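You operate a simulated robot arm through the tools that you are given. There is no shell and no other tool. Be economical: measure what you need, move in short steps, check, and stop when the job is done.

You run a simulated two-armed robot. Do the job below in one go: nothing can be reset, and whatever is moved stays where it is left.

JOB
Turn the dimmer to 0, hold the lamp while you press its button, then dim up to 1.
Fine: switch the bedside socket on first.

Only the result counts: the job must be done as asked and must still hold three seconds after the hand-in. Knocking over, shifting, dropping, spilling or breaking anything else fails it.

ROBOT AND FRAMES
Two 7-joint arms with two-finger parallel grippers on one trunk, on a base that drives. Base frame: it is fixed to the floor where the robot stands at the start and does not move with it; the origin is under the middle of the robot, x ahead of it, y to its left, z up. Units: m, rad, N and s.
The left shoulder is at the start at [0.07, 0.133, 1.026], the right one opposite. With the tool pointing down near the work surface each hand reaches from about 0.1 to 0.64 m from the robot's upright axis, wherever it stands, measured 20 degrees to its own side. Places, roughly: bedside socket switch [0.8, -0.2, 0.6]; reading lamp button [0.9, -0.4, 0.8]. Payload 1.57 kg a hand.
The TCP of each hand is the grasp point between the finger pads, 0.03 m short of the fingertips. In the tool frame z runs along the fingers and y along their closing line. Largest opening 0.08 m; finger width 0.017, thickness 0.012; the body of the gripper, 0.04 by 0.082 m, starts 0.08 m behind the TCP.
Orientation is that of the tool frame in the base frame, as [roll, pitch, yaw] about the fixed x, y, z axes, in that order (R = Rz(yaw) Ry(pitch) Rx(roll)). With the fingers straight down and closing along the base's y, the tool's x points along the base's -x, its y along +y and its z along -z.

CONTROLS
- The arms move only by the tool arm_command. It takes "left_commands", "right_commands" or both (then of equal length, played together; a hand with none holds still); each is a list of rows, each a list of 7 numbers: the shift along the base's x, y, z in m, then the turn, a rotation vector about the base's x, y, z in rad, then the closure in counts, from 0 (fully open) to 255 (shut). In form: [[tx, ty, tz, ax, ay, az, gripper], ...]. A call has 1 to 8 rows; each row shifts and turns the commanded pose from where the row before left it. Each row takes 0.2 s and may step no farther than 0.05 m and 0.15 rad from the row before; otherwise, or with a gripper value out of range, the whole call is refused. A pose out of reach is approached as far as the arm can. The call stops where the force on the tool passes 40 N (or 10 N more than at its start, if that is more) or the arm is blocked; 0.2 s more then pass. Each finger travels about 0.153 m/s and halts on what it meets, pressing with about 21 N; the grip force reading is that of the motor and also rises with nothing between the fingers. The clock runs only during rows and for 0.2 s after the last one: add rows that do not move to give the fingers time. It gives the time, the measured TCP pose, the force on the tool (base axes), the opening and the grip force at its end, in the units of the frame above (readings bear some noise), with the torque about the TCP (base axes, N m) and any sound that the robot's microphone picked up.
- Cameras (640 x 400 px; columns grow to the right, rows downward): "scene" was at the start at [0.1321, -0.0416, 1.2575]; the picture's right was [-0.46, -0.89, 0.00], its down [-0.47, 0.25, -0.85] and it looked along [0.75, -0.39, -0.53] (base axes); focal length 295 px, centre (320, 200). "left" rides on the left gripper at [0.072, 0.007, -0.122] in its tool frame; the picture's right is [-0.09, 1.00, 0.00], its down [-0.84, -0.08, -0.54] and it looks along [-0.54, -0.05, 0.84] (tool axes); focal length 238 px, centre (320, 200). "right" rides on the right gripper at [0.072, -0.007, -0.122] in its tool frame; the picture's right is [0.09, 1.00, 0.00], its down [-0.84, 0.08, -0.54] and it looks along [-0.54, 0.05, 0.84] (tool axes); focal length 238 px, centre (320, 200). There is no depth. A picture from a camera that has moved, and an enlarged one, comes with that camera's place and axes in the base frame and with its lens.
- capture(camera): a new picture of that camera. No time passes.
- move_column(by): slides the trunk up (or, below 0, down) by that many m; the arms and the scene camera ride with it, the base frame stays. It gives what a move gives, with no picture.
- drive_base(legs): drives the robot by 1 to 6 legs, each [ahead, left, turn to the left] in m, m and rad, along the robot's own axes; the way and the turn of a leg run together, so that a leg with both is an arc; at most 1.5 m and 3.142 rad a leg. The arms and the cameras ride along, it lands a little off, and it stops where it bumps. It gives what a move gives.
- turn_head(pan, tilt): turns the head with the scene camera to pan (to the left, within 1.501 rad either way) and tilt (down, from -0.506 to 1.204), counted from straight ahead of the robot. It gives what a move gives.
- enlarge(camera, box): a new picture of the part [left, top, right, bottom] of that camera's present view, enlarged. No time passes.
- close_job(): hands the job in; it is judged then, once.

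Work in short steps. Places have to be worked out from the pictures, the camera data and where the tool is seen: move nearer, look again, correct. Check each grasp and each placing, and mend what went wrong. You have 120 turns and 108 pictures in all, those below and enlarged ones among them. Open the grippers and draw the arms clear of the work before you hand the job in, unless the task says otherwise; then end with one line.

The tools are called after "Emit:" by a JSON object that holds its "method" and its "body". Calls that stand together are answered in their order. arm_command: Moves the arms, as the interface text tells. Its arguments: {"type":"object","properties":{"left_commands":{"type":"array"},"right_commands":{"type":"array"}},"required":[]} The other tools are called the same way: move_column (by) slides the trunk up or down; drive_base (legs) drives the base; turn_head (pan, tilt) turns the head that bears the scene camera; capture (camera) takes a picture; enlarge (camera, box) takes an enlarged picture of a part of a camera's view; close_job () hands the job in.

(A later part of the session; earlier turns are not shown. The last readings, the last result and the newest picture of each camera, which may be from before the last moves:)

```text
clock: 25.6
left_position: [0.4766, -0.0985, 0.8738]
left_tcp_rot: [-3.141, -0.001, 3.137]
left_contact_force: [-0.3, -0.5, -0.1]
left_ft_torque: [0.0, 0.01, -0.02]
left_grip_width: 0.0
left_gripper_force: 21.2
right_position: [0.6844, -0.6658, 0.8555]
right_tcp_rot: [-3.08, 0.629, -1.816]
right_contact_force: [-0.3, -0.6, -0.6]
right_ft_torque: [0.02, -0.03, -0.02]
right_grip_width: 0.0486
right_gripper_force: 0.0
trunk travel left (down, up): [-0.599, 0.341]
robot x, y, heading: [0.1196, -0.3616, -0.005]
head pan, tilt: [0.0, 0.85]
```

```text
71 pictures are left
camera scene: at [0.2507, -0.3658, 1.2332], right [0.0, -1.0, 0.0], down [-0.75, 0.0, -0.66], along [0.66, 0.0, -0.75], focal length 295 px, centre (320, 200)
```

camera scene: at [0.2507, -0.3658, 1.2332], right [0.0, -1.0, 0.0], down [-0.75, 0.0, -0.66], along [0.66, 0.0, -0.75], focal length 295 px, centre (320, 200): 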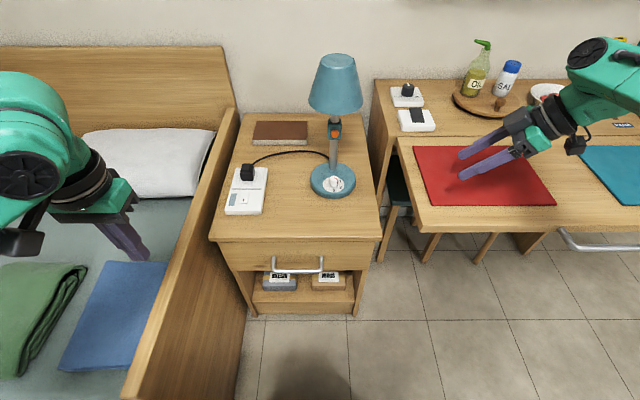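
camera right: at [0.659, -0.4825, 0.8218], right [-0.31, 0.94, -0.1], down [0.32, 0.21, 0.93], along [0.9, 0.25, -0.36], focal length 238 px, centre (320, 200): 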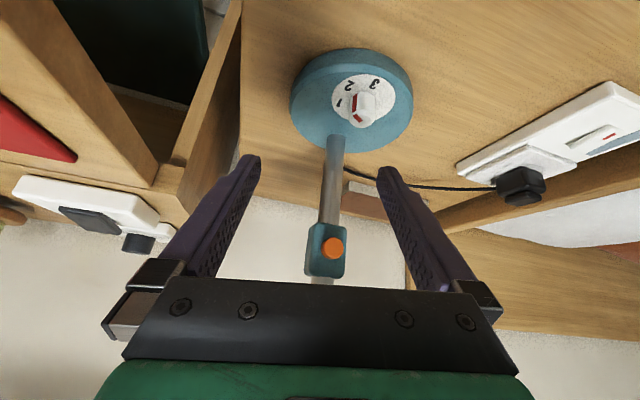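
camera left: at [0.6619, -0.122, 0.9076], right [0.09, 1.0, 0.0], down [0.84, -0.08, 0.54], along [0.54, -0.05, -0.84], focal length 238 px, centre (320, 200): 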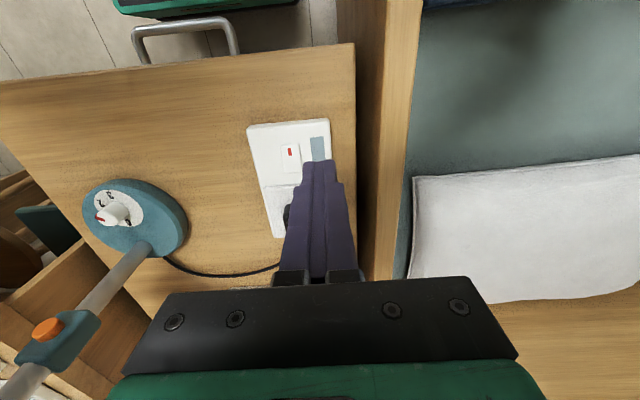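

That works. Drive ahead 0.15 m and approach the knob from the right.

Emit:
{"method": "drive_base", "body": {"legs": [[0.15, 0, 0]]}}

Emit:
{"method": "arm_command", "body": {"right_commands": [[-0.005, 0.04, -0.02, 0, 0, 0, 100], [-0.005, 0.04, -0.02, 0, 0, 0, 100], [-0.005, 0.04, -0.02, 0, 0, 0, 100], [-0.005, 0.04, -0.02, 0, 0, 0, 100], [0, 0.04, -0.02, 0, 0, 0, 100]]}}

Emit:
{"method": "capture", "body": {"camera": "right"}}

Emit:
{"method": "capture", "body": {"camera": "scene"}}

```text
clock: 27.0
left_position: [0.6274, -0.0994, 0.8744]
left_tcp_rot: [3.14, 0.001, 3.14]
left_contact_force: [0.6, 0.1, 0.2]
left_ft_torque: [0.04, 0.02, 0.02]
left_grip_width: 0.0002
left_gripper_force: 20.7
right_position: [0.8352, -0.664, 0.8561]
right_tcp_rot: [-3.079, 0.628, -1.815]
right_contact_force: [0.1, 0.3, 0.5]
right_ft_torque: [-0.03, -0.02, 0.01]
right_grip_width: 0.0484
right_gripper_force: 0.1
trunk travel left (down, up): [-0.599, 0.341]
robot x, y, heading: [0.2704, -0.3697, 0.001]
head pan, tilt: [0.0, 0.85]
```

```text
clock: 28.2
left_position: [0.628, -0.0973, 0.8727]
left_tcp_rot: [-3.14, 0.002, 3.14]
left_contact_force: [0.2, 0.7, -0.7]
left_ft_torque: [0.04, 0.02, -0.04]
left_grip_width: 0.0001
left_gripper_force: 20.7
right_position: [0.8122, -0.4641, 0.7587]
right_tcp_rot: [-3.079, 0.627, -1.815]
right_contact_force: [0.5, 0.3, 0.3]
right_ft_torque: [-0.01, 0.0, 0.0]
right_grip_width: 0.0484
right_gripper_force: 0.2
trunk travel left (down, up): [-0.599, 0.341]
robot x, y, heading: [0.2744, -0.367, -0.0]
head pan, tilt: [0.0, 0.85]
```

```text
70 pictures are left
camera right: at [0.7806, -0.5904, 0.8143], right [-0.97, 0.2, -0.11], down [-0.02, 0.38, 0.93], along [0.23, 0.9, -0.36], focal length 238 px, centre (320, 200)
```

right: 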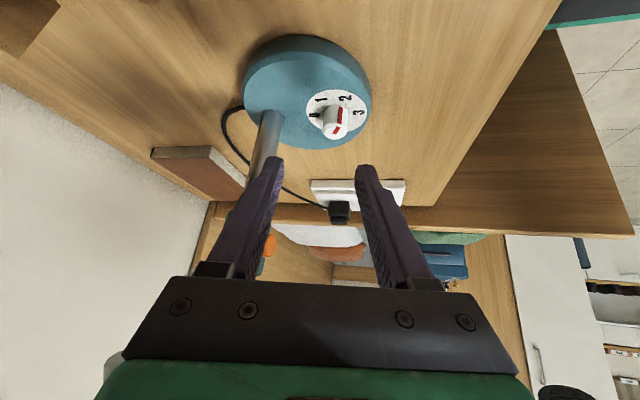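

```text
69 pictures are left
camera scene: at [0.4031, -0.3651, 1.2332], right [0.0, -1.0, 0.0], down [-0.75, 0.0, -0.66], along [0.66, 0.0, -0.75], focal length 295 px, centre (320, 200)
```

scene: 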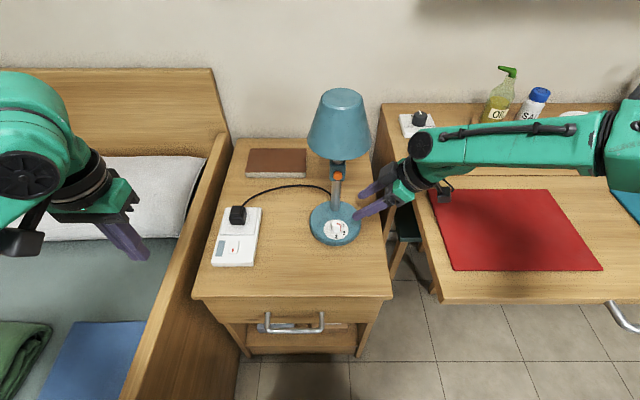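

The lean from the right works. I estimate the knob at [0.820,-0.407], top z≈0.66. I move to a pre-grasp 4 cm back along the tool axis and check.

Emit:
{"method": "arm_command", "body": {"right_commands": [[-0.002, 0.012, -0.03, 0, 0, 0, 100], [-0.002, 0.012, -0.03, 0, 0, 0, 100], [0, 0, 0, 0, 0, 0, 100]]}}

Emit:
{"method": "capture", "body": {"camera": "right"}}

Emit:
{"method": "enlarge", "body": {"camera": "scene", "box": [295, 160, 415, 250]}}

```text
clock: 29.0
left_position: [0.629, -0.0996, 0.8732]
left_tcp_rot: [-3.14, 0.001, 3.141]
left_contact_force: [-0.3, -0.2, -0.2]
left_ft_torque: [0.01, -0.03, 0.01]
left_grip_width: 0.0001
left_gripper_force: 21.0
right_position: [0.7789, -0.4569, 0.7259]
right_tcp_rot: [-3.079, 0.629, -1.815]
right_contact_force: [-0.7, -0.1, -0.1]
right_ft_torque: [-0.03, -0.02, -0.03]
right_grip_width: 0.0485
right_gripper_force: 0.0
right hand out of reach, approached as far as the arm can: row 1, 2
trunk travel left (down, up): [-0.599, 0.341]
robot x, y, heading: [0.2695, -0.3698, -0.002]
head pan, tilt: [0.0, 0.85]
```

```text
68 pictures are left
camera right: at [0.7477, -0.583, 0.7821], right [-0.97, 0.2, -0.11], down [-0.02, 0.38, 0.93], along [0.23, 0.9, -0.36], focal length 238 px, centre (320, 200)
```

right: 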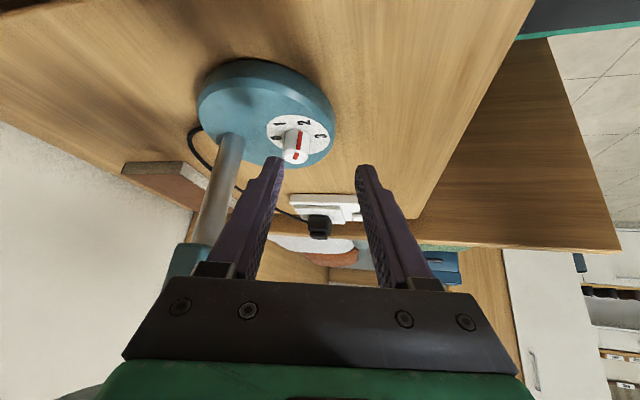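

```text
4.44 times, centred on (355, 205) of scene
camera zoom: at [0.4026, -0.3666, 1.2333], right [0.0, -1.0, 0.0], down [-0.75, 0.0, -0.66], along [0.66, 0.0, -0.75], focal length 1310 px, centre (164, 178)
```

zoom: 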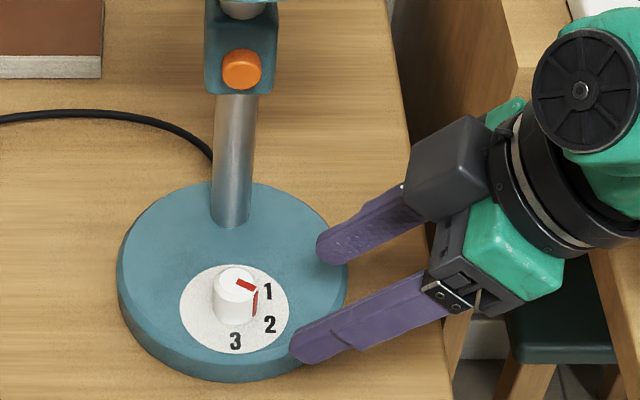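

Limited again when low; lowering the trunk should restore the workable geometry. I raise the hand 0.1 m, then lower the trunk 0.12 m.

Emit:
{"method": "arm_command", "body": {"right_commands": [[0.01, -0.01, 0.04, 0, 0, 0, 100], [0.01, -0.01, 0.04, 0, 0, 0, 100], [0.01, 0, 0.04, 0, 0, 0, 100]]}}

Emit:
{"method": "move_column", "body": {"by": -0.12}}

```text
clock: 29.8
left_position: [0.6278, -0.0988, 0.8744]
left_tcp_rot: [-3.14, 0.001, 3.14]
left_contact_force: [-0.3, -0.2, 0.4]
left_ft_torque: [0.0, -0.04, 0.01]
left_grip_width: 0.0
left_gripper_force: 21.3
right_position: [0.8109, -0.4789, 0.8451]
right_tcp_rot: [-3.078, 0.626, -1.817]
right_contact_force: [0.7, 0.4, -0.2]
right_ft_torque: [0.01, -0.01, 0.01]
right_grip_width: 0.0484
right_gripper_force: 0.1
trunk travel left (down, up): [-0.599, 0.341]
robot x, y, heading: [0.2723, -0.3651, -0.005]
head pan, tilt: [0.0, 0.85]
```

```text
clock: 31.3
left_position: [0.628, -0.1004, 0.753]
left_tcp_rot: [-3.142, 0.002, 3.138]
left_contact_force: [0.0, 1.2, -0.3]
left_ft_torque: [0.01, 0.01, 0.0]
left_grip_width: 0.0
left_gripper_force: 21.0
right_position: [0.8114, -0.4794, 0.7231]
right_tcp_rot: [-3.08, 0.629, -1.813]
right_contact_force: [0.3, 0.1, -0.8]
right_ft_torque: [0.0, -0.02, -0.02]
right_grip_width: 0.0486
right_gripper_force: 0.0
trunk travel left (down, up): [-0.479, 0.461]
robot x, y, heading: [0.2671, -0.3666, 0.0]
head pan, tilt: [0.0, 0.85]
```

Now move to the pre-grasp [0.808,-0.440,0.698].

Emit:
{"method": "arm_command", "body": {"right_commands": [[-0.001, 0.02, -0.012, 0, 0, 0, 100], [-0.002, 0.019, -0.013, 0, 0, 0, 100], [0, 0, 0, 0, 0, 0, 100]]}}

Emit:
{"method": "enlarge", "body": {"camera": "right", "box": [220, 80, 440, 240]}}

Emit:
{"method": "enlarge", "body": {"camera": "scene", "box": [285, 160, 405, 250]}}

```text
clock: 32.1
left_position: [0.6273, -0.0996, 0.7548]
left_tcp_rot: [-3.139, 0.003, 3.14]
left_contact_force: [-0.6, -0.5, 0.0]
left_ft_torque: [0.04, -0.03, -0.01]
left_grip_width: 0.0
left_gripper_force: 21.4
right_position: [0.8059, -0.4391, 0.7004]
right_tcp_rot: [-3.074, 0.629, -1.813]
right_contact_force: [-1.3, 0.2, 8.2]
right_ft_torque: [-1.02, 0.3, -0.09]
right_grip_width: 0.0488
right_gripper_force: 0.1
trunk travel left (down, up): [-0.479, 0.461]
robot x, y, heading: [0.2706, -0.3657, -0.003]
head pan, tilt: [0.0, 0.85]
```

```text
2.50 times, centred on (330, 160) of right
camera zoom: at [0.7751, -0.5647, 0.7573], right [-0.97, 0.2, -0.11], down [-0.02, 0.38, 0.93], along [0.23, 0.9, -0.36], focal length 596 px, centre (295, 300)
```

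zoom: 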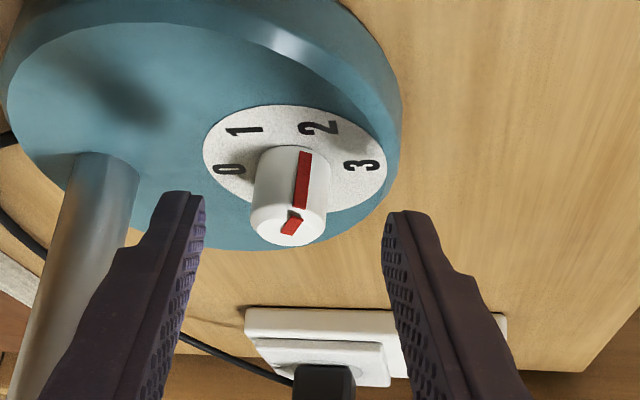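

```text
4.44 times, centred on (345, 205) of scene
camera zoom: at [0.4013, -0.3662, 1.1135], right [0.0, -1.0, 0.0], down [-0.75, 0.0, -0.66], along [0.66, 0.0, -0.75], focal length 1310 px, centre (209, 178)
```

zoom: 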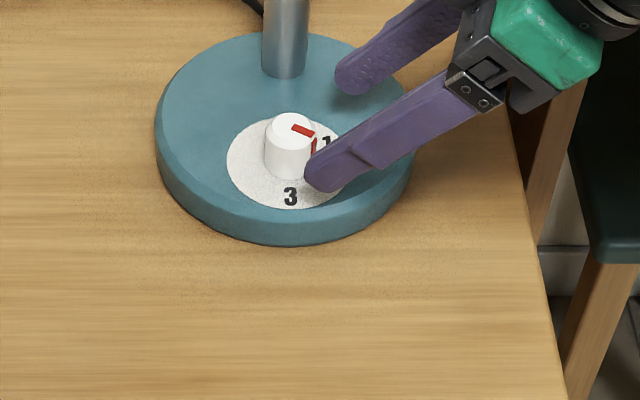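

The right camera block touches the desk (8 N), so approaching from the right is bad for the knob. I back the right hand off and instead use the left hand, leaning to the left where it is free; the right will hold the lamp.

Emit:
{"method": "arm_command", "body": {"right_commands": [[0, -0.005, 0.03, 0, 0, 0, 100], [0, -0.03, 0.035, 0, 0, 0, 100], [-0.01, -0.04, 0.02, 0, 0, 0, 100], [-0.01, -0.04, 0.02, 0, 0, 0, 100], [-0.01, -0.04, 0.02, 0, 0, 0, 100], [0, 0, 0, 0, 0, 0, 100], [0, 0, 0, 0, 0, 0, 100], [0, 0, 0, 0, 0, 0, 100]], "left_commands": [[0, 0, 0.02, 0, 0, -0.15, 100], [0, 0, 0.02, 0, 0, -0.15, 100], [0, 0, 0.01, 0, 0, -0.15, 100], [0, 0, 0.01, 0, 0, -0.15, 100], [0, 0, 0, 0, 0, -0.15, 100], [0, 0, 0, 0, 0, -0.15, 100], [0, 0, 0, 0, 0, -0.15, 100], [0, 0, 0, 0, 0, -0.15, 100]]}}

Emit:
{"method": "arm_command", "body": {"left_commands": [[0.02, 0, 0, -0.122, -0.0445, 0, 100], [0.02, -0.02, 0, -0.122, -0.0445, 0, 100], [0.02, -0.03, 0, -0.122, -0.0445, 0, 100], [0.03, -0.03, 0, -0.122, -0.0445, 0, 100], [0.03, -0.03, 0, -0.122, -0.0445, 0, 100], [0.03, -0.03, 0, 0, 0, 0, 100]]}}

Emit:
{"method": "capture", "body": {"camera": "scene"}}

Emit:
{"method": "capture", "body": {"camera": "left"}}

```text
clock: 33.9
left_position: [0.6274, -0.0996, 0.8131]
left_tcp_rot: [-3.141, 0.003, 1.938]
left_contact_force: [-0.8, 0.3, -0.3]
left_ft_torque: [-0.02, 0.04, 0.0]
left_grip_width: 0.0485
left_gripper_force: 0.2
right_position: [0.7791, -0.5936, 0.8245]
right_tcp_rot: [-3.078, 0.629, -1.816]
right_contact_force: [-0.8, -0.4, -0.5]
right_ft_torque: [-0.01, -0.01, 0.0]
right_grip_width: 0.0486
right_gripper_force: 0.1
trunk travel left (down, up): [-0.479, 0.461]
robot x, y, heading: [0.2696, -0.3615, -0.001]
head pan, tilt: [0.0, 0.85]
```

```text
clock: 35.3
left_position: [0.7784, -0.2413, 0.8131]
left_tcp_rot: [-3.127, 0.651, 1.946]
left_contact_force: [1.1, -0.1, -0.1]
left_ft_torque: [-0.01, 0.01, -0.05]
left_grip_width: 0.0489
left_gripper_force: 0.1
right_position: [0.7799, -0.5939, 0.8242]
right_tcp_rot: [-3.08, 0.63, -1.816]
right_contact_force: [-0.1, -0.6, -0.7]
right_ft_torque: [0.02, 0.0, 0.02]
right_grip_width: 0.0488
right_gripper_force: 0.1
trunk travel left (down, up): [-0.479, 0.461]
robot x, y, heading: [0.277, -0.3685, -0.004]
head pan, tilt: [0.0, 0.85]
```

```text
64 pictures are left
camera scene: at [0.4036, -0.3679, 1.1131], right [0.0, -1.0, 0.0], down [-0.75, 0.0, -0.66], along [0.66, 0.0, -0.75], focal length 295 px, centre (320, 200)
```

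scene: 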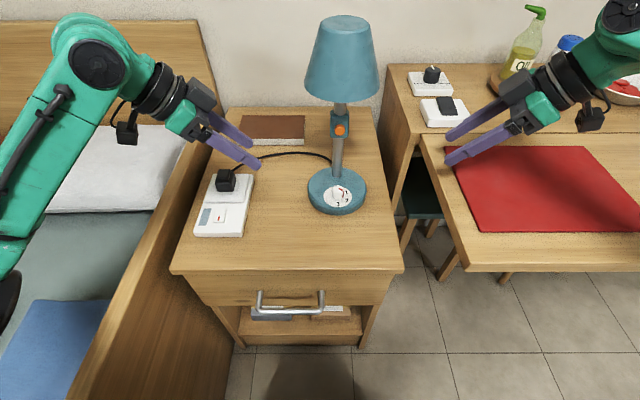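

```text
63 pictures are left
camera left: at [0.7388, -0.1167, 0.8674], right [0.96, 0.29, 0.04], down [0.06, -0.34, 0.94], along [0.28, -0.9, -0.34], focal length 238 px, centre (320, 200)
```

left: 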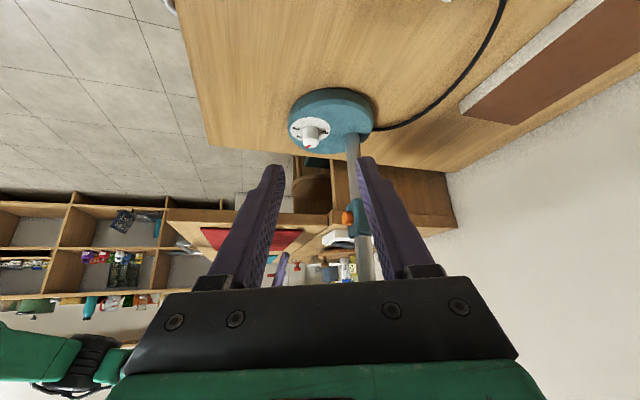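

Good posture for the left hand. I move it to about 8 cm short of the grasp along the tool axis and look.

Emit:
{"method": "arm_command", "body": {"left_commands": [[0.008, -0.03, -0.02, 0, 0, 0, 100], [0.007, -0.03, -0.03, 0, 0, 0, 100], [0.005, -0.03, -0.03, 0, 0, 0, 100], [0.005, -0.03, -0.02, 0, 0, 0, 100], [0, 0, 0, 0, 0, 0, 100]]}}

Emit:
{"method": "enlarge", "body": {"camera": "left", "box": [220, 80, 440, 240]}}

Emit:
{"method": "enlarge", "body": {"camera": "scene", "box": [265, 135, 385, 225]}}

```text
clock: 36.5
left_position: [0.8045, -0.3609, 0.7148]
left_tcp_rot: [-3.126, 0.652, 1.945]
left_contact_force: [0.8, -0.4, -0.6]
left_ft_torque: [-0.02, 0.0, 0.01]
left_grip_width: 0.0487
left_gripper_force: 0.0
right_position: [0.7802, -0.5938, 0.8251]
right_tcp_rot: [-3.077, 0.628, -1.813]
right_contact_force: [0.8, -0.4, 1.4]
right_ft_torque: [-0.01, -0.01, 0.02]
right_grip_width: 0.0489
right_gripper_force: 0.1
trunk travel left (down, up): [-0.479, 0.461]
robot x, y, heading: [0.2755, -0.3624, -0.005]
head pan, tilt: [0.0, 0.85]
```

```text
2.50 times, centred on (330, 160) of left
camera zoom: at [0.7638, -0.2363, 0.7685], right [0.96, 0.29, 0.04], down [0.06, -0.34, 0.94], along [0.28, -0.9, -0.34], focal length 596 px, centre (295, 300)
```

zoom: 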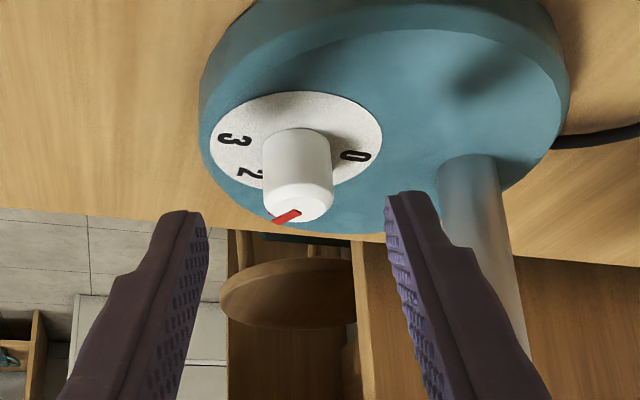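

```text
4.44 times, centred on (325, 180) of scene
camera zoom: at [0.4023, -0.3663, 1.1133], right [0.0, -1.0, 0.0], down [-0.75, 0.0, -0.66], along [0.66, 0.0, -0.75], focal length 1310 px, centre (298, 289)
```

zoom: 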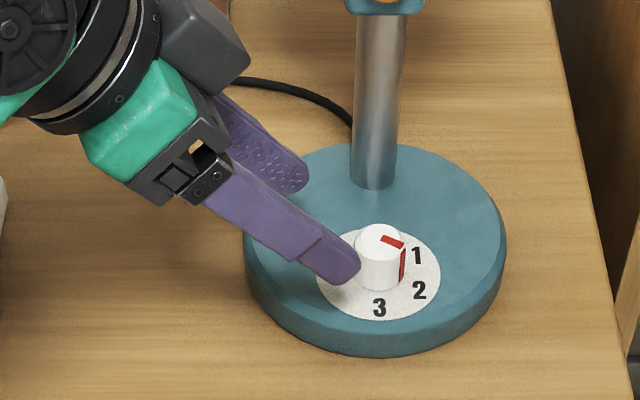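

The knob is centred between the fingers. I advance along the tool axis 4.5 cm and check contact.

Emit:
{"method": "arm_command", "body": {"left_commands": [[0.003, -0.0086, -0.012, 0, 0, 0, 100], [0.003, -0.0086, -0.012, 0, 0, 0, 100], [0.003, -0.0086, -0.012, 0, 0, 0, 100], [0, 0, 0, 0, 0, 0, 100]]}}

Emit:
{"method": "enlarge", "body": {"camera": "left", "box": [220, 80, 440, 240]}}

Emit:
{"method": "enlarge", "body": {"camera": "scene", "box": [285, 150, 385, 225]}}

```text
clock: 37.5
left_position: [0.8123, -0.3872, 0.6777]
left_tcp_rot: [-3.125, 0.653, 1.944]
left_contact_force: [-0.1, 0.3, -0.1]
left_ft_torque: [-0.02, -0.03, 0.02]
left_grip_width: 0.0487
left_gripper_force: 0.1
right_position: [0.7787, -0.5939, 0.8252]
right_tcp_rot: [-3.077, 0.628, -1.815]
right_contact_force: [0.6, 0.6, 0.6]
right_ft_torque: [0.02, 0.02, 0.0]
right_grip_width: 0.0486
right_gripper_force: 0.0
trunk travel left (down, up): [-0.479, 0.461]
robot x, y, heading: [0.269, -0.3695, 0.002]
head pan, tilt: [0.0, 0.85]
```

```text
2.50 times, centred on (330, 160) of left
camera zoom: at [0.7719, -0.2622, 0.7325], right [0.96, 0.29, 0.04], down [0.06, -0.34, 0.94], along [0.28, -0.9, -0.34], focal length 596 px, centre (295, 300)
```

zoom: 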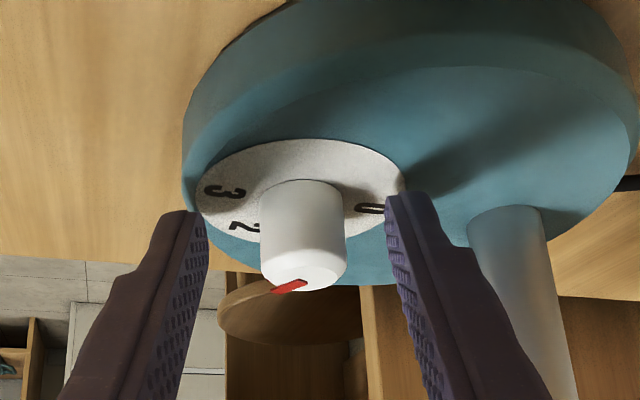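

```text
5.33 times, centred on (335, 188) of scene
camera zoom: at [0.4024, -0.3666, 1.1133], right [0.0, -1.0, 0.0], down [-0.75, 0.0, -0.66], along [0.66, 0.0, -0.75], focal length 1572 px, centre (240, 267)
```

zoom: 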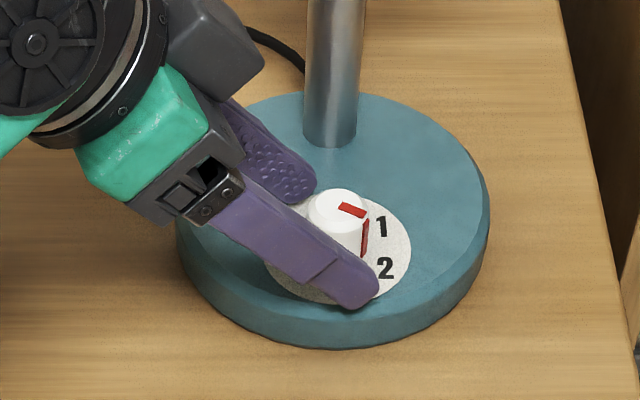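

Tips are beginning to straddle the knob. I advance another 1.2 cm, then close gently.

Emit:
{"method": "arm_command", "body": {"left_commands": [[0.0012, -0.0035, -0.0048, 0, 0, 0, 100], [0.0012, -0.0035, -0.0048, 0, 0, 0, 100], [0, 0, 0, 0, 0, 0, 100]]}}

Emit:
{"method": "enlarge", "body": {"camera": "left", "box": [220, 80, 440, 240]}}

```text
clock: 38.3
left_position: [0.8144, -0.3916, 0.6748]
left_tcp_rot: [-3.141, 0.662, 1.938]
left_contact_force: [0.1, 10.7, 31.4]
left_ft_torque: [0.05, -0.39, 0.0]
left_grip_width: 0.0484
left_gripper_force: 0.0
right_position: [0.7753, -0.592, 0.8281]
right_tcp_rot: [-3.072, 0.629, -1.81]
right_contact_force: [0.3, 0.1, 0.2]
right_ft_torque: [0.03, -0.01, -0.02]
right_grip_width: 0.0488
right_gripper_force: 0.0
trunk travel left (down, up): [-0.479, 0.461]
robot x, y, heading: [0.2757, -0.3633, -0.004]
head pan, tilt: [0.0, 0.85]
```

```text
2.50 times, centred on (330, 160) of left
camera zoom: at [0.7726, -0.2664, 0.7276], right [0.96, 0.29, 0.05], down [0.05, -0.33, 0.94], along [0.29, -0.9, -0.33], focal length 596 px, centre (295, 300)
```

zoom: 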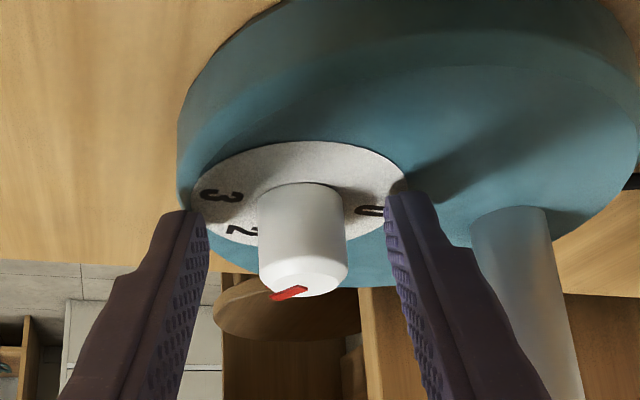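

The tips touch the base plate (31 N), so its top is at z≈0.646. I lift slightly and slide ahead horizontally so the knob sits deeper between the pads.

Emit:
{"method": "arm_command", "body": {"left_commands": [[0, 0, 0.008, 0, 0, 0, 100], [0.002, -0.006, 0.001, 0, 0, 0, 100], [0, 0, 0, 0, 0, 0, 100]]}}

Emit:
{"method": "enlarge", "body": {"camera": "left", "box": [220, 80, 440, 240]}}

Emit:
{"method": "enlarge", "body": {"camera": "scene", "box": [285, 150, 385, 225]}}

```text
clock: 39.1
left_position: [0.8165, -0.4002, 0.6755]
left_tcp_rot: [-3.123, 0.648, 1.946]
left_contact_force: [0.7, 0.6, -0.4]
left_ft_torque: [0.0, 0.01, -0.01]
left_grip_width: 0.0482
left_gripper_force: 0.1
right_position: [0.779, -0.5931, 0.8238]
right_tcp_rot: [-3.078, 0.629, -1.815]
right_contact_force: [-0.2, 0.1, 0.1]
right_ft_torque: [0.0, 0.01, 0.0]
right_grip_width: 0.0486
right_gripper_force: 0.0
trunk travel left (down, up): [-0.479, 0.461]
robot x, y, heading: [0.272, -0.3673, -0.001]
head pan, tilt: [0.0, 0.85]
```

```text
2.50 times, centred on (330, 160) of left
camera zoom: at [0.7755, -0.2741, 0.73], right [0.96, 0.29, 0.04], down [0.06, -0.34, 0.94], along [0.28, -0.9, -0.34], focal length 596 px, centre (295, 300)
```

zoom: 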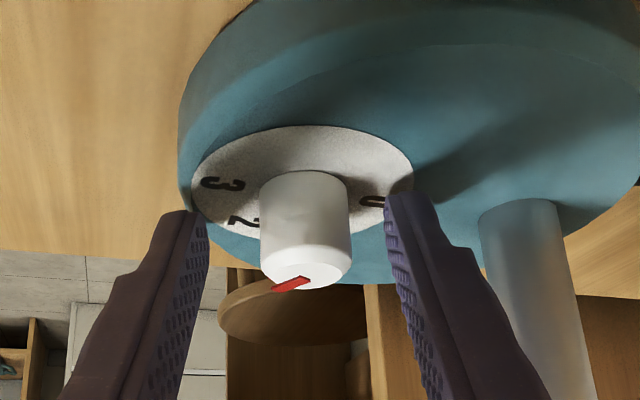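

```text
5.33 times, centred on (335, 188) of scene
camera zoom: at [0.4023, -0.3667, 1.113], right [0.0, -1.0, 0.0], down [-0.75, 0.0, -0.66], along [0.66, 0.0, -0.75], focal length 1572 px, centre (240, 267)
```

zoom: 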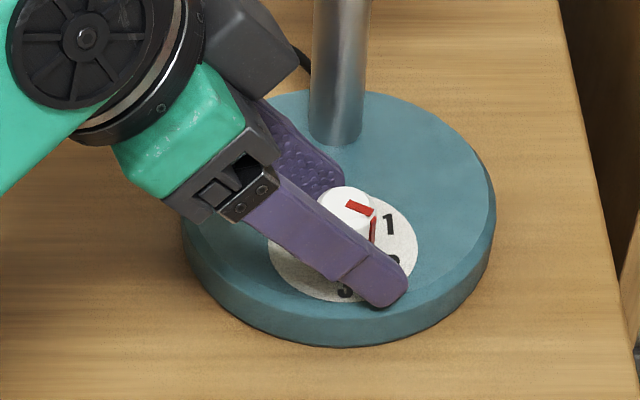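

The knob is between the pads. I shift 1.5 mm to centre and close.

Emit:
{"method": "arm_command", "body": {"left_commands": [[0.0015, 0.0005, 0, 0, 0, 0, 150], [0, 0, 0, 0, 0, 0, 170], [0, 0, 0, 0, 0, 0, 255], [0, 0, 0, 0, 0, 0, 255]]}}

Emit:
{"method": "enlarge", "body": {"camera": "scene", "box": [285, 150, 385, 225]}}

```text
clock: 40.1
left_position: [0.8194, -0.3983, 0.6764]
left_tcp_rot: [-3.127, 0.65, 1.944]
left_contact_force: [0.4, -0.1, -0.4]
left_ft_torque: [0.08, -0.08, 0.01]
left_grip_width: 0.0233
left_gripper_force: 21.1
right_position: [0.7804, -0.5957, 0.8252]
right_tcp_rot: [-3.078, 0.629, -1.815]
right_contact_force: [0.1, 0.0, 1.5]
right_ft_torque: [0.02, -0.02, 0.02]
right_grip_width: 0.0486
right_gripper_force: 0.0
trunk travel left (down, up): [-0.479, 0.461]
robot x, y, heading: [0.2719, -0.3692, -0.004]
head pan, tilt: [0.0, 0.85]
```

```text
5.33 times, centred on (335, 188) of scene
camera zoom: at [0.4026, -0.3668, 1.1132], right [0.0, -1.0, 0.0], down [-0.75, 0.0, -0.66], along [0.66, 0.0, -0.75], focal length 1572 px, centre (240, 267)
```

zoom: 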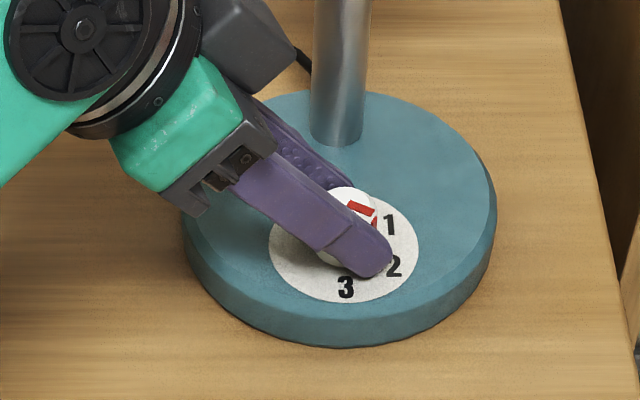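

Gripped at 23 mm width. I rotate counterclockwise about the knob axis in 7.5° rows, three rows first.

Emit:
{"method": "arm_command", "body": {"left_commands": [[-0.0016, -0.0007, 0, 0, 0, 0.13, 255], [-0.0015, -0.0009, 0, 0, 0, 0.13, 255], [-0.0014, -0.0011, 0, 0, 0, 0.13, 255]]}}

Emit:
{"method": "enlarge", "body": {"camera": "scene", "box": [285, 150, 385, 225]}}

```text
clock: 40.9
left_position: [0.8137, -0.4015, 0.6761]
left_tcp_rot: [-3.127, 0.651, 2.337]
left_contact_force: [0.7, -1.2, -0.6]
left_ft_torque: [0.03, -0.11, -0.02]
left_grip_width: 0.023
left_gripper_force: 21.1
right_position: [0.7791, -0.5937, 0.8246]
right_tcp_rot: [-3.08, 0.629, -1.816]
right_contact_force: [0.2, 0.0, 0.0]
right_ft_torque: [-0.01, -0.04, 0.01]
right_grip_width: 0.0485
right_gripper_force: 0.1
trunk travel left (down, up): [-0.479, 0.461]
robot x, y, heading: [0.2752, -0.3664, -0.002]
head pan, tilt: [0.0, 0.85]
```

```text
5.33 times, centred on (335, 188) of scene
camera zoom: at [0.4026, -0.3669, 1.1133], right [0.0, -1.0, 0.0], down [-0.75, 0.0, -0.66], along [0.66, 0.0, -0.75], focal length 1572 px, centre (240, 267)
```

zoom: 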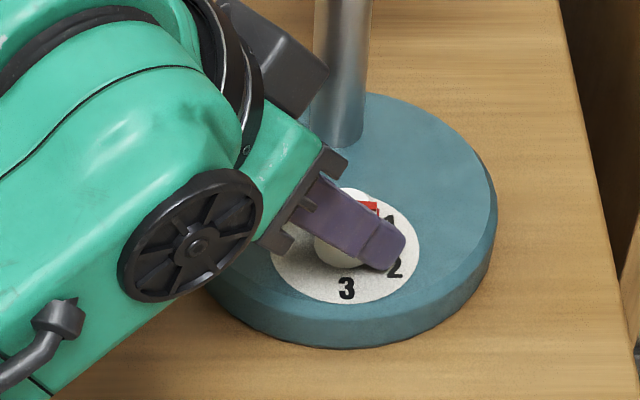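

The knob follows and the lamp stays put. Three more rows.

Emit:
{"method": "arm_command", "body": {"left_commands": [[-0.0012, -0.0012, 0, 0, 0, 0.13, 255], [-0.0011, -0.0014, 0, 0, 0, 0.13, 255], [-0.0009, -0.0015, 0, 0, 0, 0.13, 255]]}}

Emit:
{"method": "enlarge", "body": {"camera": "scene", "box": [285, 150, 385, 225]}}

```text
clock: 41.7
left_position: [0.8103, -0.4052, 0.6786]
left_tcp_rot: [-3.127, 0.65, 2.726]
left_contact_force: [0.6, -0.9, 0.2]
left_ft_torque: [0.21, -0.19, -0.02]
left_grip_width: 0.0231
left_gripper_force: 21.6
right_position: [0.78, -0.5945, 0.8257]
right_tcp_rot: [-3.077, 0.629, -1.816]
right_contact_force: [0.3, -0.6, 0.0]
right_ft_torque: [0.03, 0.0, 0.01]
right_grip_width: 0.0489
right_gripper_force: 0.1
trunk travel left (down, up): [-0.479, 0.461]
robot x, y, heading: [0.2728, -0.3676, -0.003]
head pan, tilt: [0.0, 0.85]
```

```text
5.33 times, centred on (335, 188) of scene
camera zoom: at [0.4025, -0.3671, 1.1133], right [0.0, -1.0, 0.0], down [-0.75, 0.0, -0.66], along [0.66, 0.0, -0.75], focal length 1572 px, centre (240, 267)
```

zoom: 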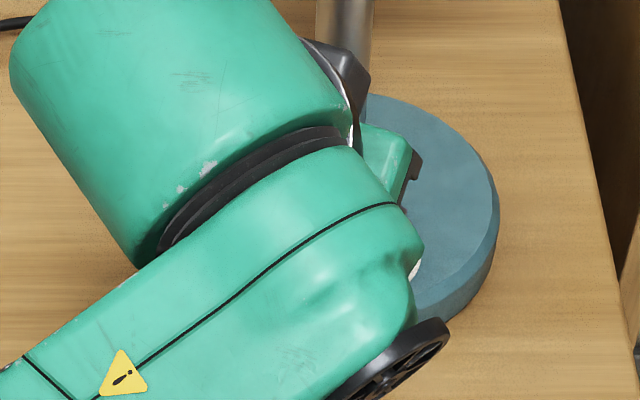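

About 45° done. I open, rotate the hand back around the knob axis and regrip for the remainder.

Emit:
{"method": "arm_command", "body": {"left_commands": [[0, 0, 0, 0, 0, 0, 100], [0, 0, 0, 0, 0, 0, 100], [0.0009, 0.0015, 0, 0, 0, -0.13, 100], [0.0011, 0.0014, 0, 0, 0, -0.13, 100], [0.0012, 0.0012, 0, 0, 0, -0.13, 100], [0.0014, 0.0011, 0, 0, 0, -0.13, 100], [0.0015, 0.0009, 0, 0, 0, -0.13, 100], [0.0016, 0.0007, 0, 0, 0, -0.13, 100]]}}

Emit:
{"method": "enlarge", "body": {"camera": "scene", "box": [285, 150, 385, 225]}}

Emit:
{"method": "enlarge", "body": {"camera": "left", "box": [220, 80, 440, 240]}}

```text
clock: 43.5
left_position: [0.8177, -0.3979, 0.6775]
left_tcp_rot: [-3.125, 0.652, 1.944]
left_contact_force: [0.8, 0.3, -0.4]
left_ft_torque: [-0.01, -0.02, -0.01]
left_grip_width: 0.0487
left_gripper_force: 0.0
right_position: [0.7798, -0.5941, 0.8248]
right_tcp_rot: [-3.079, 0.627, -1.816]
right_contact_force: [0.9, 0.3, 0.3]
right_ft_torque: [0.03, -0.02, 0.03]
right_grip_width: 0.0487
right_gripper_force: 0.0
trunk travel left (down, up): [-0.479, 0.461]
robot x, y, heading: [0.2681, -0.3635, -0.001]
head pan, tilt: [0.0, 0.85]
```

```text
5.33 times, centred on (335, 188) of scene
camera zoom: at [0.4027, -0.3667, 1.1132], right [0.0, -1.0, 0.0], down [-0.75, 0.0, -0.66], along [0.66, 0.0, -0.75], focal length 1572 px, centre (240, 267)
```

zoom: 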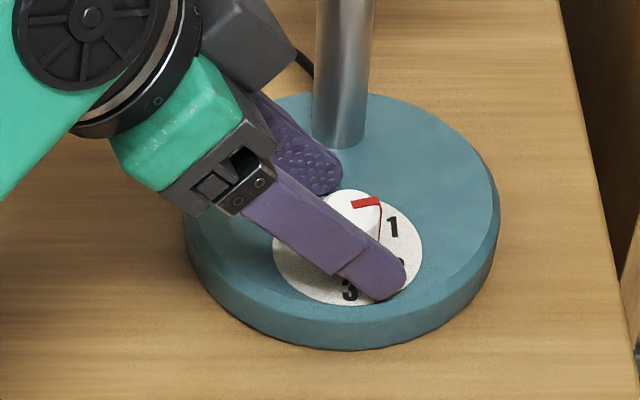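

```text
2.50 times, centred on (330, 160) of left
camera zoom: at [0.7779, -0.273, 0.7313], right [0.96, 0.28, 0.04], down [0.06, -0.34, 0.94], along [0.28, -0.9, -0.34], focal length 596 px, centre (295, 300)
```

zoom: 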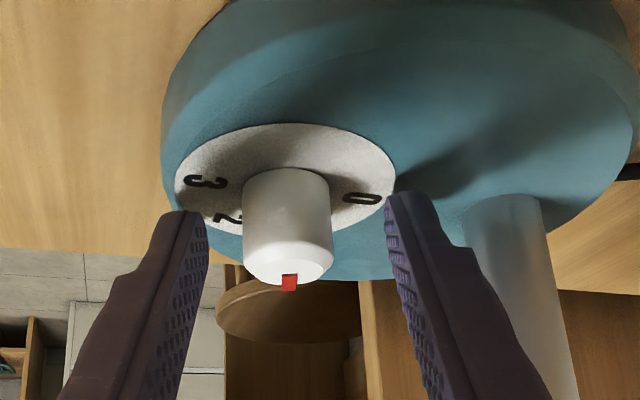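

The pointer turned 45° (from 2 to about 1.3). I rotate the hand further back, recentre by 2 mm, and regrip for the remaining ~77°.

Emit:
{"method": "arm_command", "body": {"left_commands": [[0.0017, 0.0005, 0, 0, 0, -0.13, 100], [0.0017, 0.0003, 0, 0, 0, -0.13, 100], [-0.0002, 0, 0, 0, 0, -0.13, 100], [0, 0, 0, 0, 0, 0, 100]]}}

Emit:
{"method": "enlarge", "body": {"camera": "left", "box": [220, 80, 440, 240]}}

Emit:
{"method": "enlarge", "body": {"camera": "scene", "box": [285, 150, 385, 225]}}

```text
clock: 44.5
left_position: [0.8207, -0.3974, 0.6772]
left_tcp_rot: [-3.127, 0.651, 1.555]
left_contact_force: [-0.6, -0.4, 0.1]
left_ft_torque: [0.0, 0.0, -0.02]
left_grip_width: 0.0487
left_gripper_force: 0.1
right_position: [0.7797, -0.5929, 0.8249]
right_tcp_rot: [-3.08, 0.629, -1.815]
right_contact_force: [0.6, -0.7, 0.0]
right_ft_torque: [0.01, 0.01, -0.03]
right_grip_width: 0.0485
right_gripper_force: 0.1
trunk travel left (down, up): [-0.479, 0.461]
robot x, y, heading: [0.2739, -0.3653, 0.0]
head pan, tilt: [0.0, 0.85]
```

```text
2.50 times, centred on (330, 160) of left
camera zoom: at [0.8315, -0.2665, 0.7314], right [0.99, -0.1, 0.04], down [-0.08, -0.34, 0.94], along [-0.08, -0.94, -0.34], focal length 596 px, centre (295, 300)
```

zoom: 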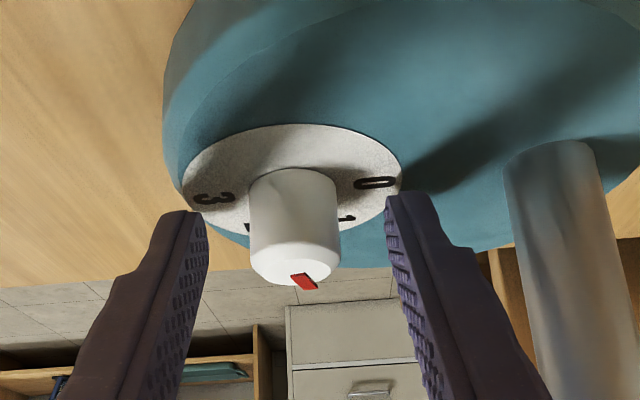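

```text
5.33 times, centred on (335, 188) of scene
camera zoom: at [0.4024, -0.3666, 1.1133], right [0.0, -1.0, 0.0], down [-0.75, 0.0, -0.66], along [0.66, 0.0, -0.75], focal length 1572 px, centre (240, 267)
```

zoom: 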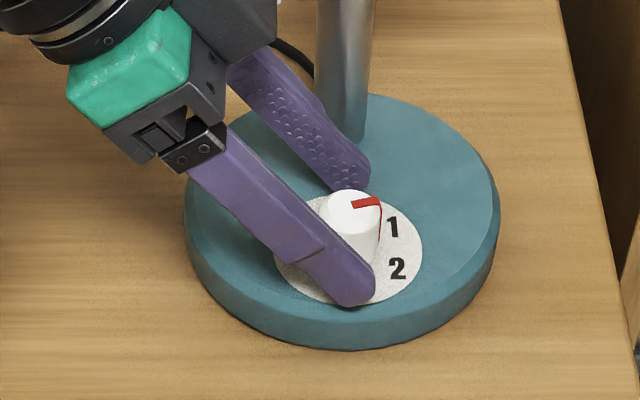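

Centred. I close and rotate six rows.

Emit:
{"method": "arm_command", "body": {"left_commands": [[0, 0, 0, 0, 0, 0, 170], [0, 0, 0, 0, 0, 0, 255], [-0.0018, 0, 0, 0, 0, 0.13, 255], [-0.0017, -0.0003, 0, 0, 0, 0.13, 255], [-0.0017, -0.0005, 0, 0, 0, 0.13, 255], [-0.0016, -0.0007, 0, 0, 0, 0.13, 255], [-0.0015, -0.0009, 0, 0, 0, 0.13, 255], [-0.0014, -0.0011, 0, 0, 0, 0.13, 255]]}}

Emit:
{"method": "enlarge", "body": {"camera": "scene", "box": [285, 150, 385, 225]}}

```text
clock: 46.3
left_position: [0.8116, -0.4017, 0.6772]
left_tcp_rot: [-3.126, 0.651, 2.336]
left_contact_force: [0.3, 0.9, 0.7]
left_ft_torque: [0.04, -0.36, 0.02]
left_grip_width: 0.023
left_gripper_force: 21.1
right_position: [0.7795, -0.5942, 0.8257]
right_tcp_rot: [-3.079, 0.629, -1.814]
right_contact_force: [-0.3, 0.1, 0.1]
right_ft_torque: [0.04, -0.02, 0.03]
right_grip_width: 0.0486
right_gripper_force: 0.1
trunk travel left (down, up): [-0.479, 0.461]
robot x, y, heading: [0.2714, -0.3662, -0.004]
head pan, tilt: [0.0, 0.85]
```

```text
5.33 times, centred on (335, 188) of scene
camera zoom: at [0.4021, -0.3668, 1.1133], right [0.0, -1.0, 0.0], down [-0.75, 0.0, -0.66], along [0.66, 0.0, -0.75], focal length 1572 px, centre (240, 267)
```

zoom: 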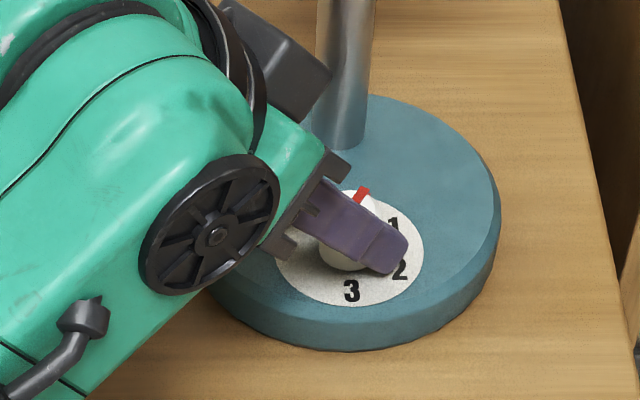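

About 30° remain; I rotate four more rows, then open and check.

Emit:
{"method": "arm_command", "body": {"left_commands": [[-0.0012, -0.0012, 0, 0, 0, 0.13, 255], [-0.0011, -0.0014, 0, 0, 0, 0.13, 255], [-0.0009, -0.0015, 0, 0, 0, 0.13, 255], [-0.0007, -0.0016, 0, 0, 0, 0.13, 255]]}}

Emit:
{"method": "arm_command", "body": {"left_commands": [[0, 0, 0, 0, 0, 0, 100], [0, 0, 0, 0, 0, 0, 100], [0.0007, 0.0016, 0, 0, 0, -0.13, 100], [0.0009, 0.0015, 0, 0, 0, -0.13, 100], [0.0011, 0.0014, 0, 0, 0, -0.13, 100], [0.0012, 0.0012, 0, 0, 0, -0.13, 100], [0.0014, 0.0011, 0, 0, 0, -0.13, 100], [0.0015, 0.0009, 0, 0, 0, -0.13, 100]]}}

Emit:
{"method": "enlarge", "body": {"camera": "scene", "box": [285, 150, 385, 225]}}

```text
clock: 47.3
left_position: [0.808, -0.4069, 0.6769]
left_tcp_rot: [-3.128, 0.652, 2.857]
left_contact_force: [-0.1, -0.5, 2.9]
left_ft_torque: [0.2, -0.06, -0.04]
left_grip_width: 0.023
left_gripper_force: 20.9
right_position: [0.7793, -0.5933, 0.8242]
right_tcp_rot: [-3.08, 0.627, -1.815]
right_contact_force: [-0.1, -0.4, 0.3]
right_ft_torque: [-0.03, 0.01, 0.0]
right_grip_width: 0.0484
right_gripper_force: 0.0
trunk travel left (down, up): [-0.479, 0.461]
robot x, y, heading: [0.2735, -0.3692, 0.001]
head pan, tilt: [0.0, 0.85]
```

```text
clock: 49.1
left_position: [0.8146, -0.3981, 0.6778]
left_tcp_rot: [-3.124, 0.652, 2.074]
left_contact_force: [-0.6, -0.4, 0.7]
left_ft_torque: [0.03, 0.0, 0.02]
left_grip_width: 0.0486
left_gripper_force: 0.0
right_position: [0.78, -0.5953, 0.8262]
right_tcp_rot: [-3.079, 0.628, -1.815]
right_contact_force: [0.0, 0.3, 0.0]
right_ft_torque: [0.0, 0.02, -0.01]
right_grip_width: 0.0488
right_gripper_force: 0.0
trunk travel left (down, up): [-0.479, 0.461]
robot x, y, heading: [0.272, -0.3629, 0.002]
head pan, tilt: [0.0, 0.85]
```

```text
5.33 times, centred on (335, 188) of scene
camera zoom: at [0.4027, -0.3666, 1.1132], right [0.0, -1.0, 0.0], down [-0.75, 0.0, -0.66], along [0.66, 0.0, -0.75], focal length 1572 px, centre (240, 267)
```

zoom: 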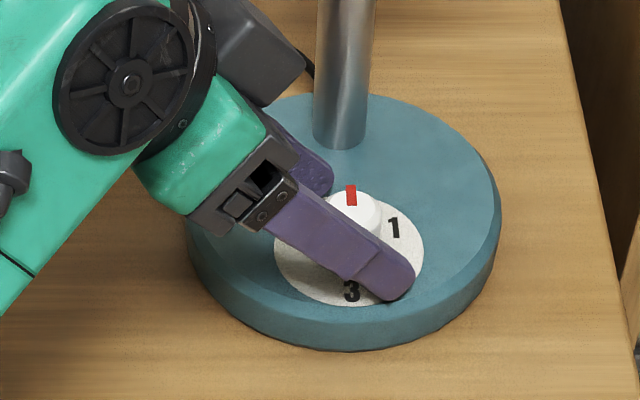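

The pointer now points straight to the far side, where 0 is. I withdraw the left hand along its axis to verify.

Emit:
{"method": "arm_command", "body": {"left_commands": [[-0.002, 0.012, 0.024, 0, 0, 0, 100], [-0.004, 0.024, 0.032, 0, 0, 0, 100], [-0.004, 0.024, 0.032, 0, 0, 0, 100], [0, 0.02, 0.02, 0, 0, -0.1, 100]]}}

Emit:
{"method": "capture", "body": {"camera": "left"}}

Emit:
{"method": "enlarge", "body": {"camera": "left", "box": [260, 60, 400, 170]}}

Emit:
{"method": "capture", "body": {"camera": "scene"}}

```text
clock: 50.1
left_position: [0.806, -0.3175, 0.7866]
left_tcp_rot: [-3.125, 0.653, 1.975]
left_contact_force: [0.5, -0.5, -0.2]
left_ft_torque: [-0.03, -0.03, -0.04]
left_grip_width: 0.0489
left_gripper_force: 0.1
right_position: [0.7806, -0.5935, 0.8254]
right_tcp_rot: [-3.078, 0.629, -1.816]
right_contact_force: [-0.1, 0.6, 0.7]
right_ft_torque: [0.03, 0.03, -0.02]
right_grip_width: 0.0486
right_gripper_force: 0.1
trunk travel left (down, up): [-0.479, 0.461]
robot x, y, heading: [0.2726, -0.3656, -0.0]
head pan, tilt: [0.0, 0.85]
```

```text
46 pictures are left
camera left: at [0.7624, -0.1945, 0.8401], right [0.95, 0.31, 0.04], down [0.07, -0.34, 0.94], along [0.31, -0.89, -0.34], focal length 238 px, centre (320, 200)
```

left: 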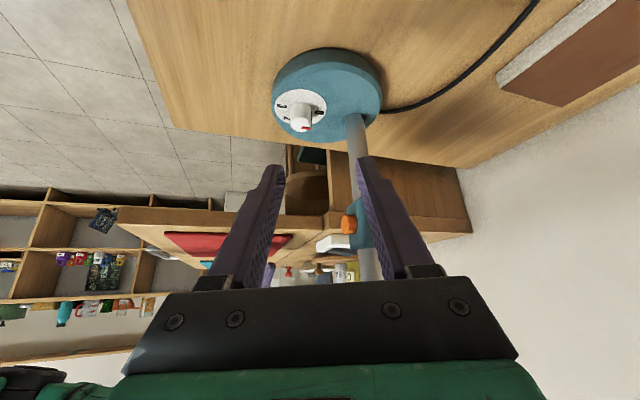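

```text
3.64 times, centred on (330, 115) of left
camera zoom: at [0.7624, -0.1945, 0.8401], right [0.95, 0.31, 0.04], down [0.07, -0.34, 0.94], along [0.31, -0.89, -0.34], focal length 867 px, centre (284, 509)
```

zoom: 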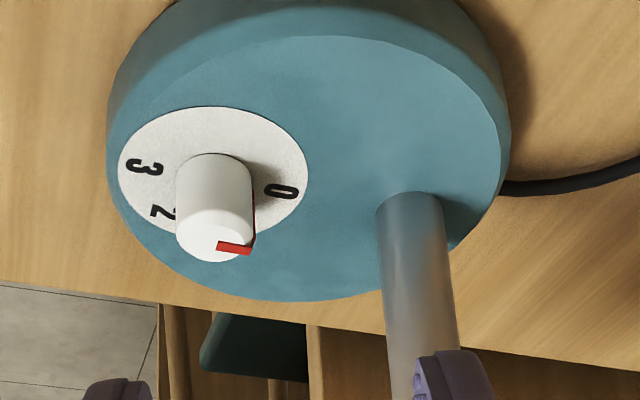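

```text
44 pictures are left
camera scene: at [0.4026, -0.3663, 1.1132], right [0.0, -1.0, 0.0], down [-0.75, 0.0, -0.66], along [0.66, 0.0, -0.75], focal length 295 px, centre (320, 200)
```

scene: 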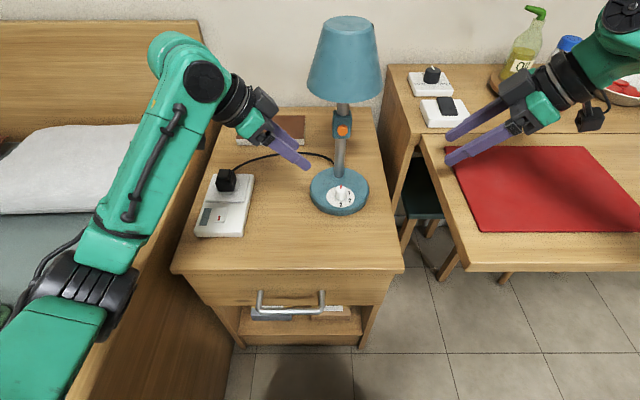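

I zoom in on the dial and on the socket's window, which appears to have changed.

Emit:
{"method": "enlarge", "body": {"camera": "scene", "box": [315, 165, 365, 215]}}

Emit:
{"method": "enlarge", "body": {"camera": "scene", "box": [185, 165, 265, 240]}}

```text
8.00 times, centred on (340, 190) of scene
camera zoom: at [0.4026, -0.3663, 1.1132], right [0.0, -1.0, 0.0], down [-0.75, 0.0, -0.66], along [0.66, 0.0, -0.75], focal length 2357 px, centre (160, 280)
```

zoom: 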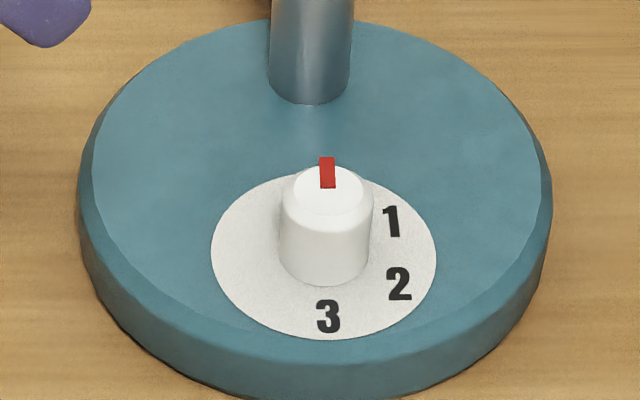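

```text
5.33 times, centred on (225, 202) of scene
camera zoom: at [0.4026, -0.3663, 1.1132], right [0.0, -1.0, 0.0], down [-0.75, 0.0, -0.66], along [0.66, 0.0, -0.75], focal length 1572 px, centre (827, 187)
```

zoom: 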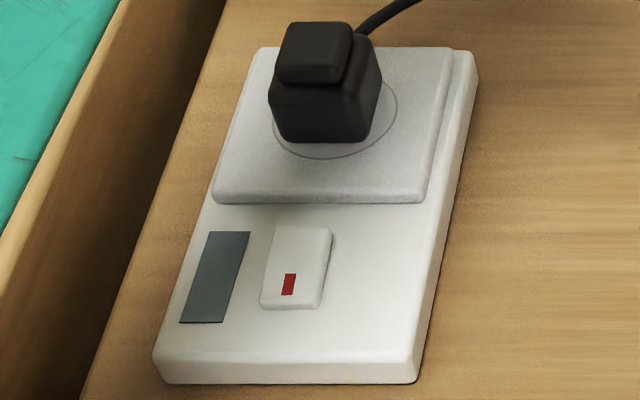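

Dial geometry gives a pointer within ~2° of 0, so the dimmer is at 0. Next: the left hand will hold the stem from the left, and the right will press the button from the front-right. I first set both orientations at safe spots.

Emit:
{"method": "arm_command", "body": {"left_commands": [[-0.01, 0.03, 0, -0.127, -0.046, 0, 100], [-0.01, 0.03, 0, -0.127, -0.046, 0, 100], [0, 0.01, 0, -0.127, -0.046, 0, 100], [0, 0, 0, 0, 0, 0, 100], [0, 0, 0, 0, 0, 0, 100], [0, 0, 0, 0, 0, 0, 100], [0, 0, 0, 0, 0, 0, 100]], "right_commands": [[-0.02, 0, 0.02, 0, 0, -0.15, 255], [-0.02, 0, 0.02, 0, 0, -0.15, 255], [0, 0, 0, 0, 0, -0.15, 255], [0, 0, 0, 0.1, -0.1, 0, 255], [0, 0, 0, 0.1, -0.1, 0, 255], [0, 0, 0, 0.1, -0.1, 0, 255], [0, 0, 0, 0.1, -0.1, 0, 255]]}}

Emit:
{"method": "capture", "body": {"camera": "right"}}

Emit:
{"method": "capture", "body": {"camera": "left"}}

```text
clock: 51.7
left_position: [0.7859, -0.247, 0.7863]
left_tcp_rot: [-3.084, 1.056, 2.01]
left_contact_force: [-0.9, -0.3, 0.1]
left_ft_torque: [0.03, 0.02, 0.01]
left_grip_width: 0.0485
left_gripper_force: 0.0
right_position: [0.7387, -0.5944, 0.8648]
right_tcp_rot: [-2.941, 1.192, -2.149]
right_contact_force: [-0.3, -1.2, -0.4]
right_ft_torque: [0.01, 0.0, -0.01]
right_grip_width: 0.0003
right_gripper_force: 21.3
trunk travel left (down, up): [-0.479, 0.461]
robot x, y, heading: [0.2719, -0.3652, -0.004]
head pan, tilt: [0.0, 0.85]
```

```text
41 pictures are left
camera right: at [0.6473, -0.7013, 0.8431], right [-0.73, 0.66, -0.16], down [-0.25, -0.04, 0.97], along [0.63, 0.75, 0.19], focal length 238 px, centre (320, 200)
```

right: 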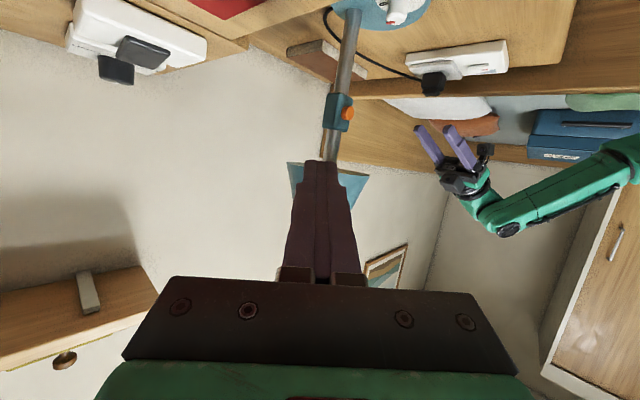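

```text
40 pictures are left
camera left: at [0.738, -0.1144, 0.7839], right [0.94, 0.33, 0.05], down [-0.07, 0.04, 1.0], along [0.33, -0.94, 0.06], focal length 238 px, centre (320, 200)
```

left: 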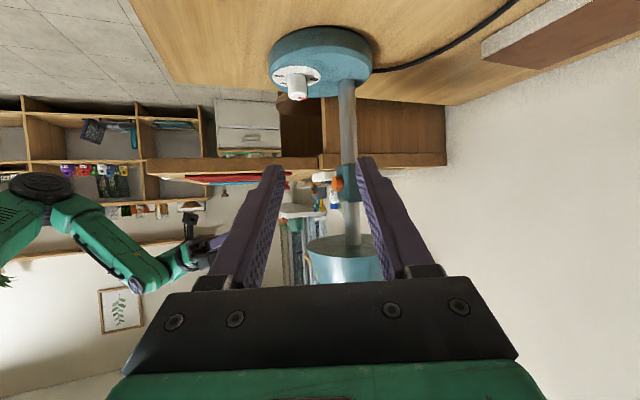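

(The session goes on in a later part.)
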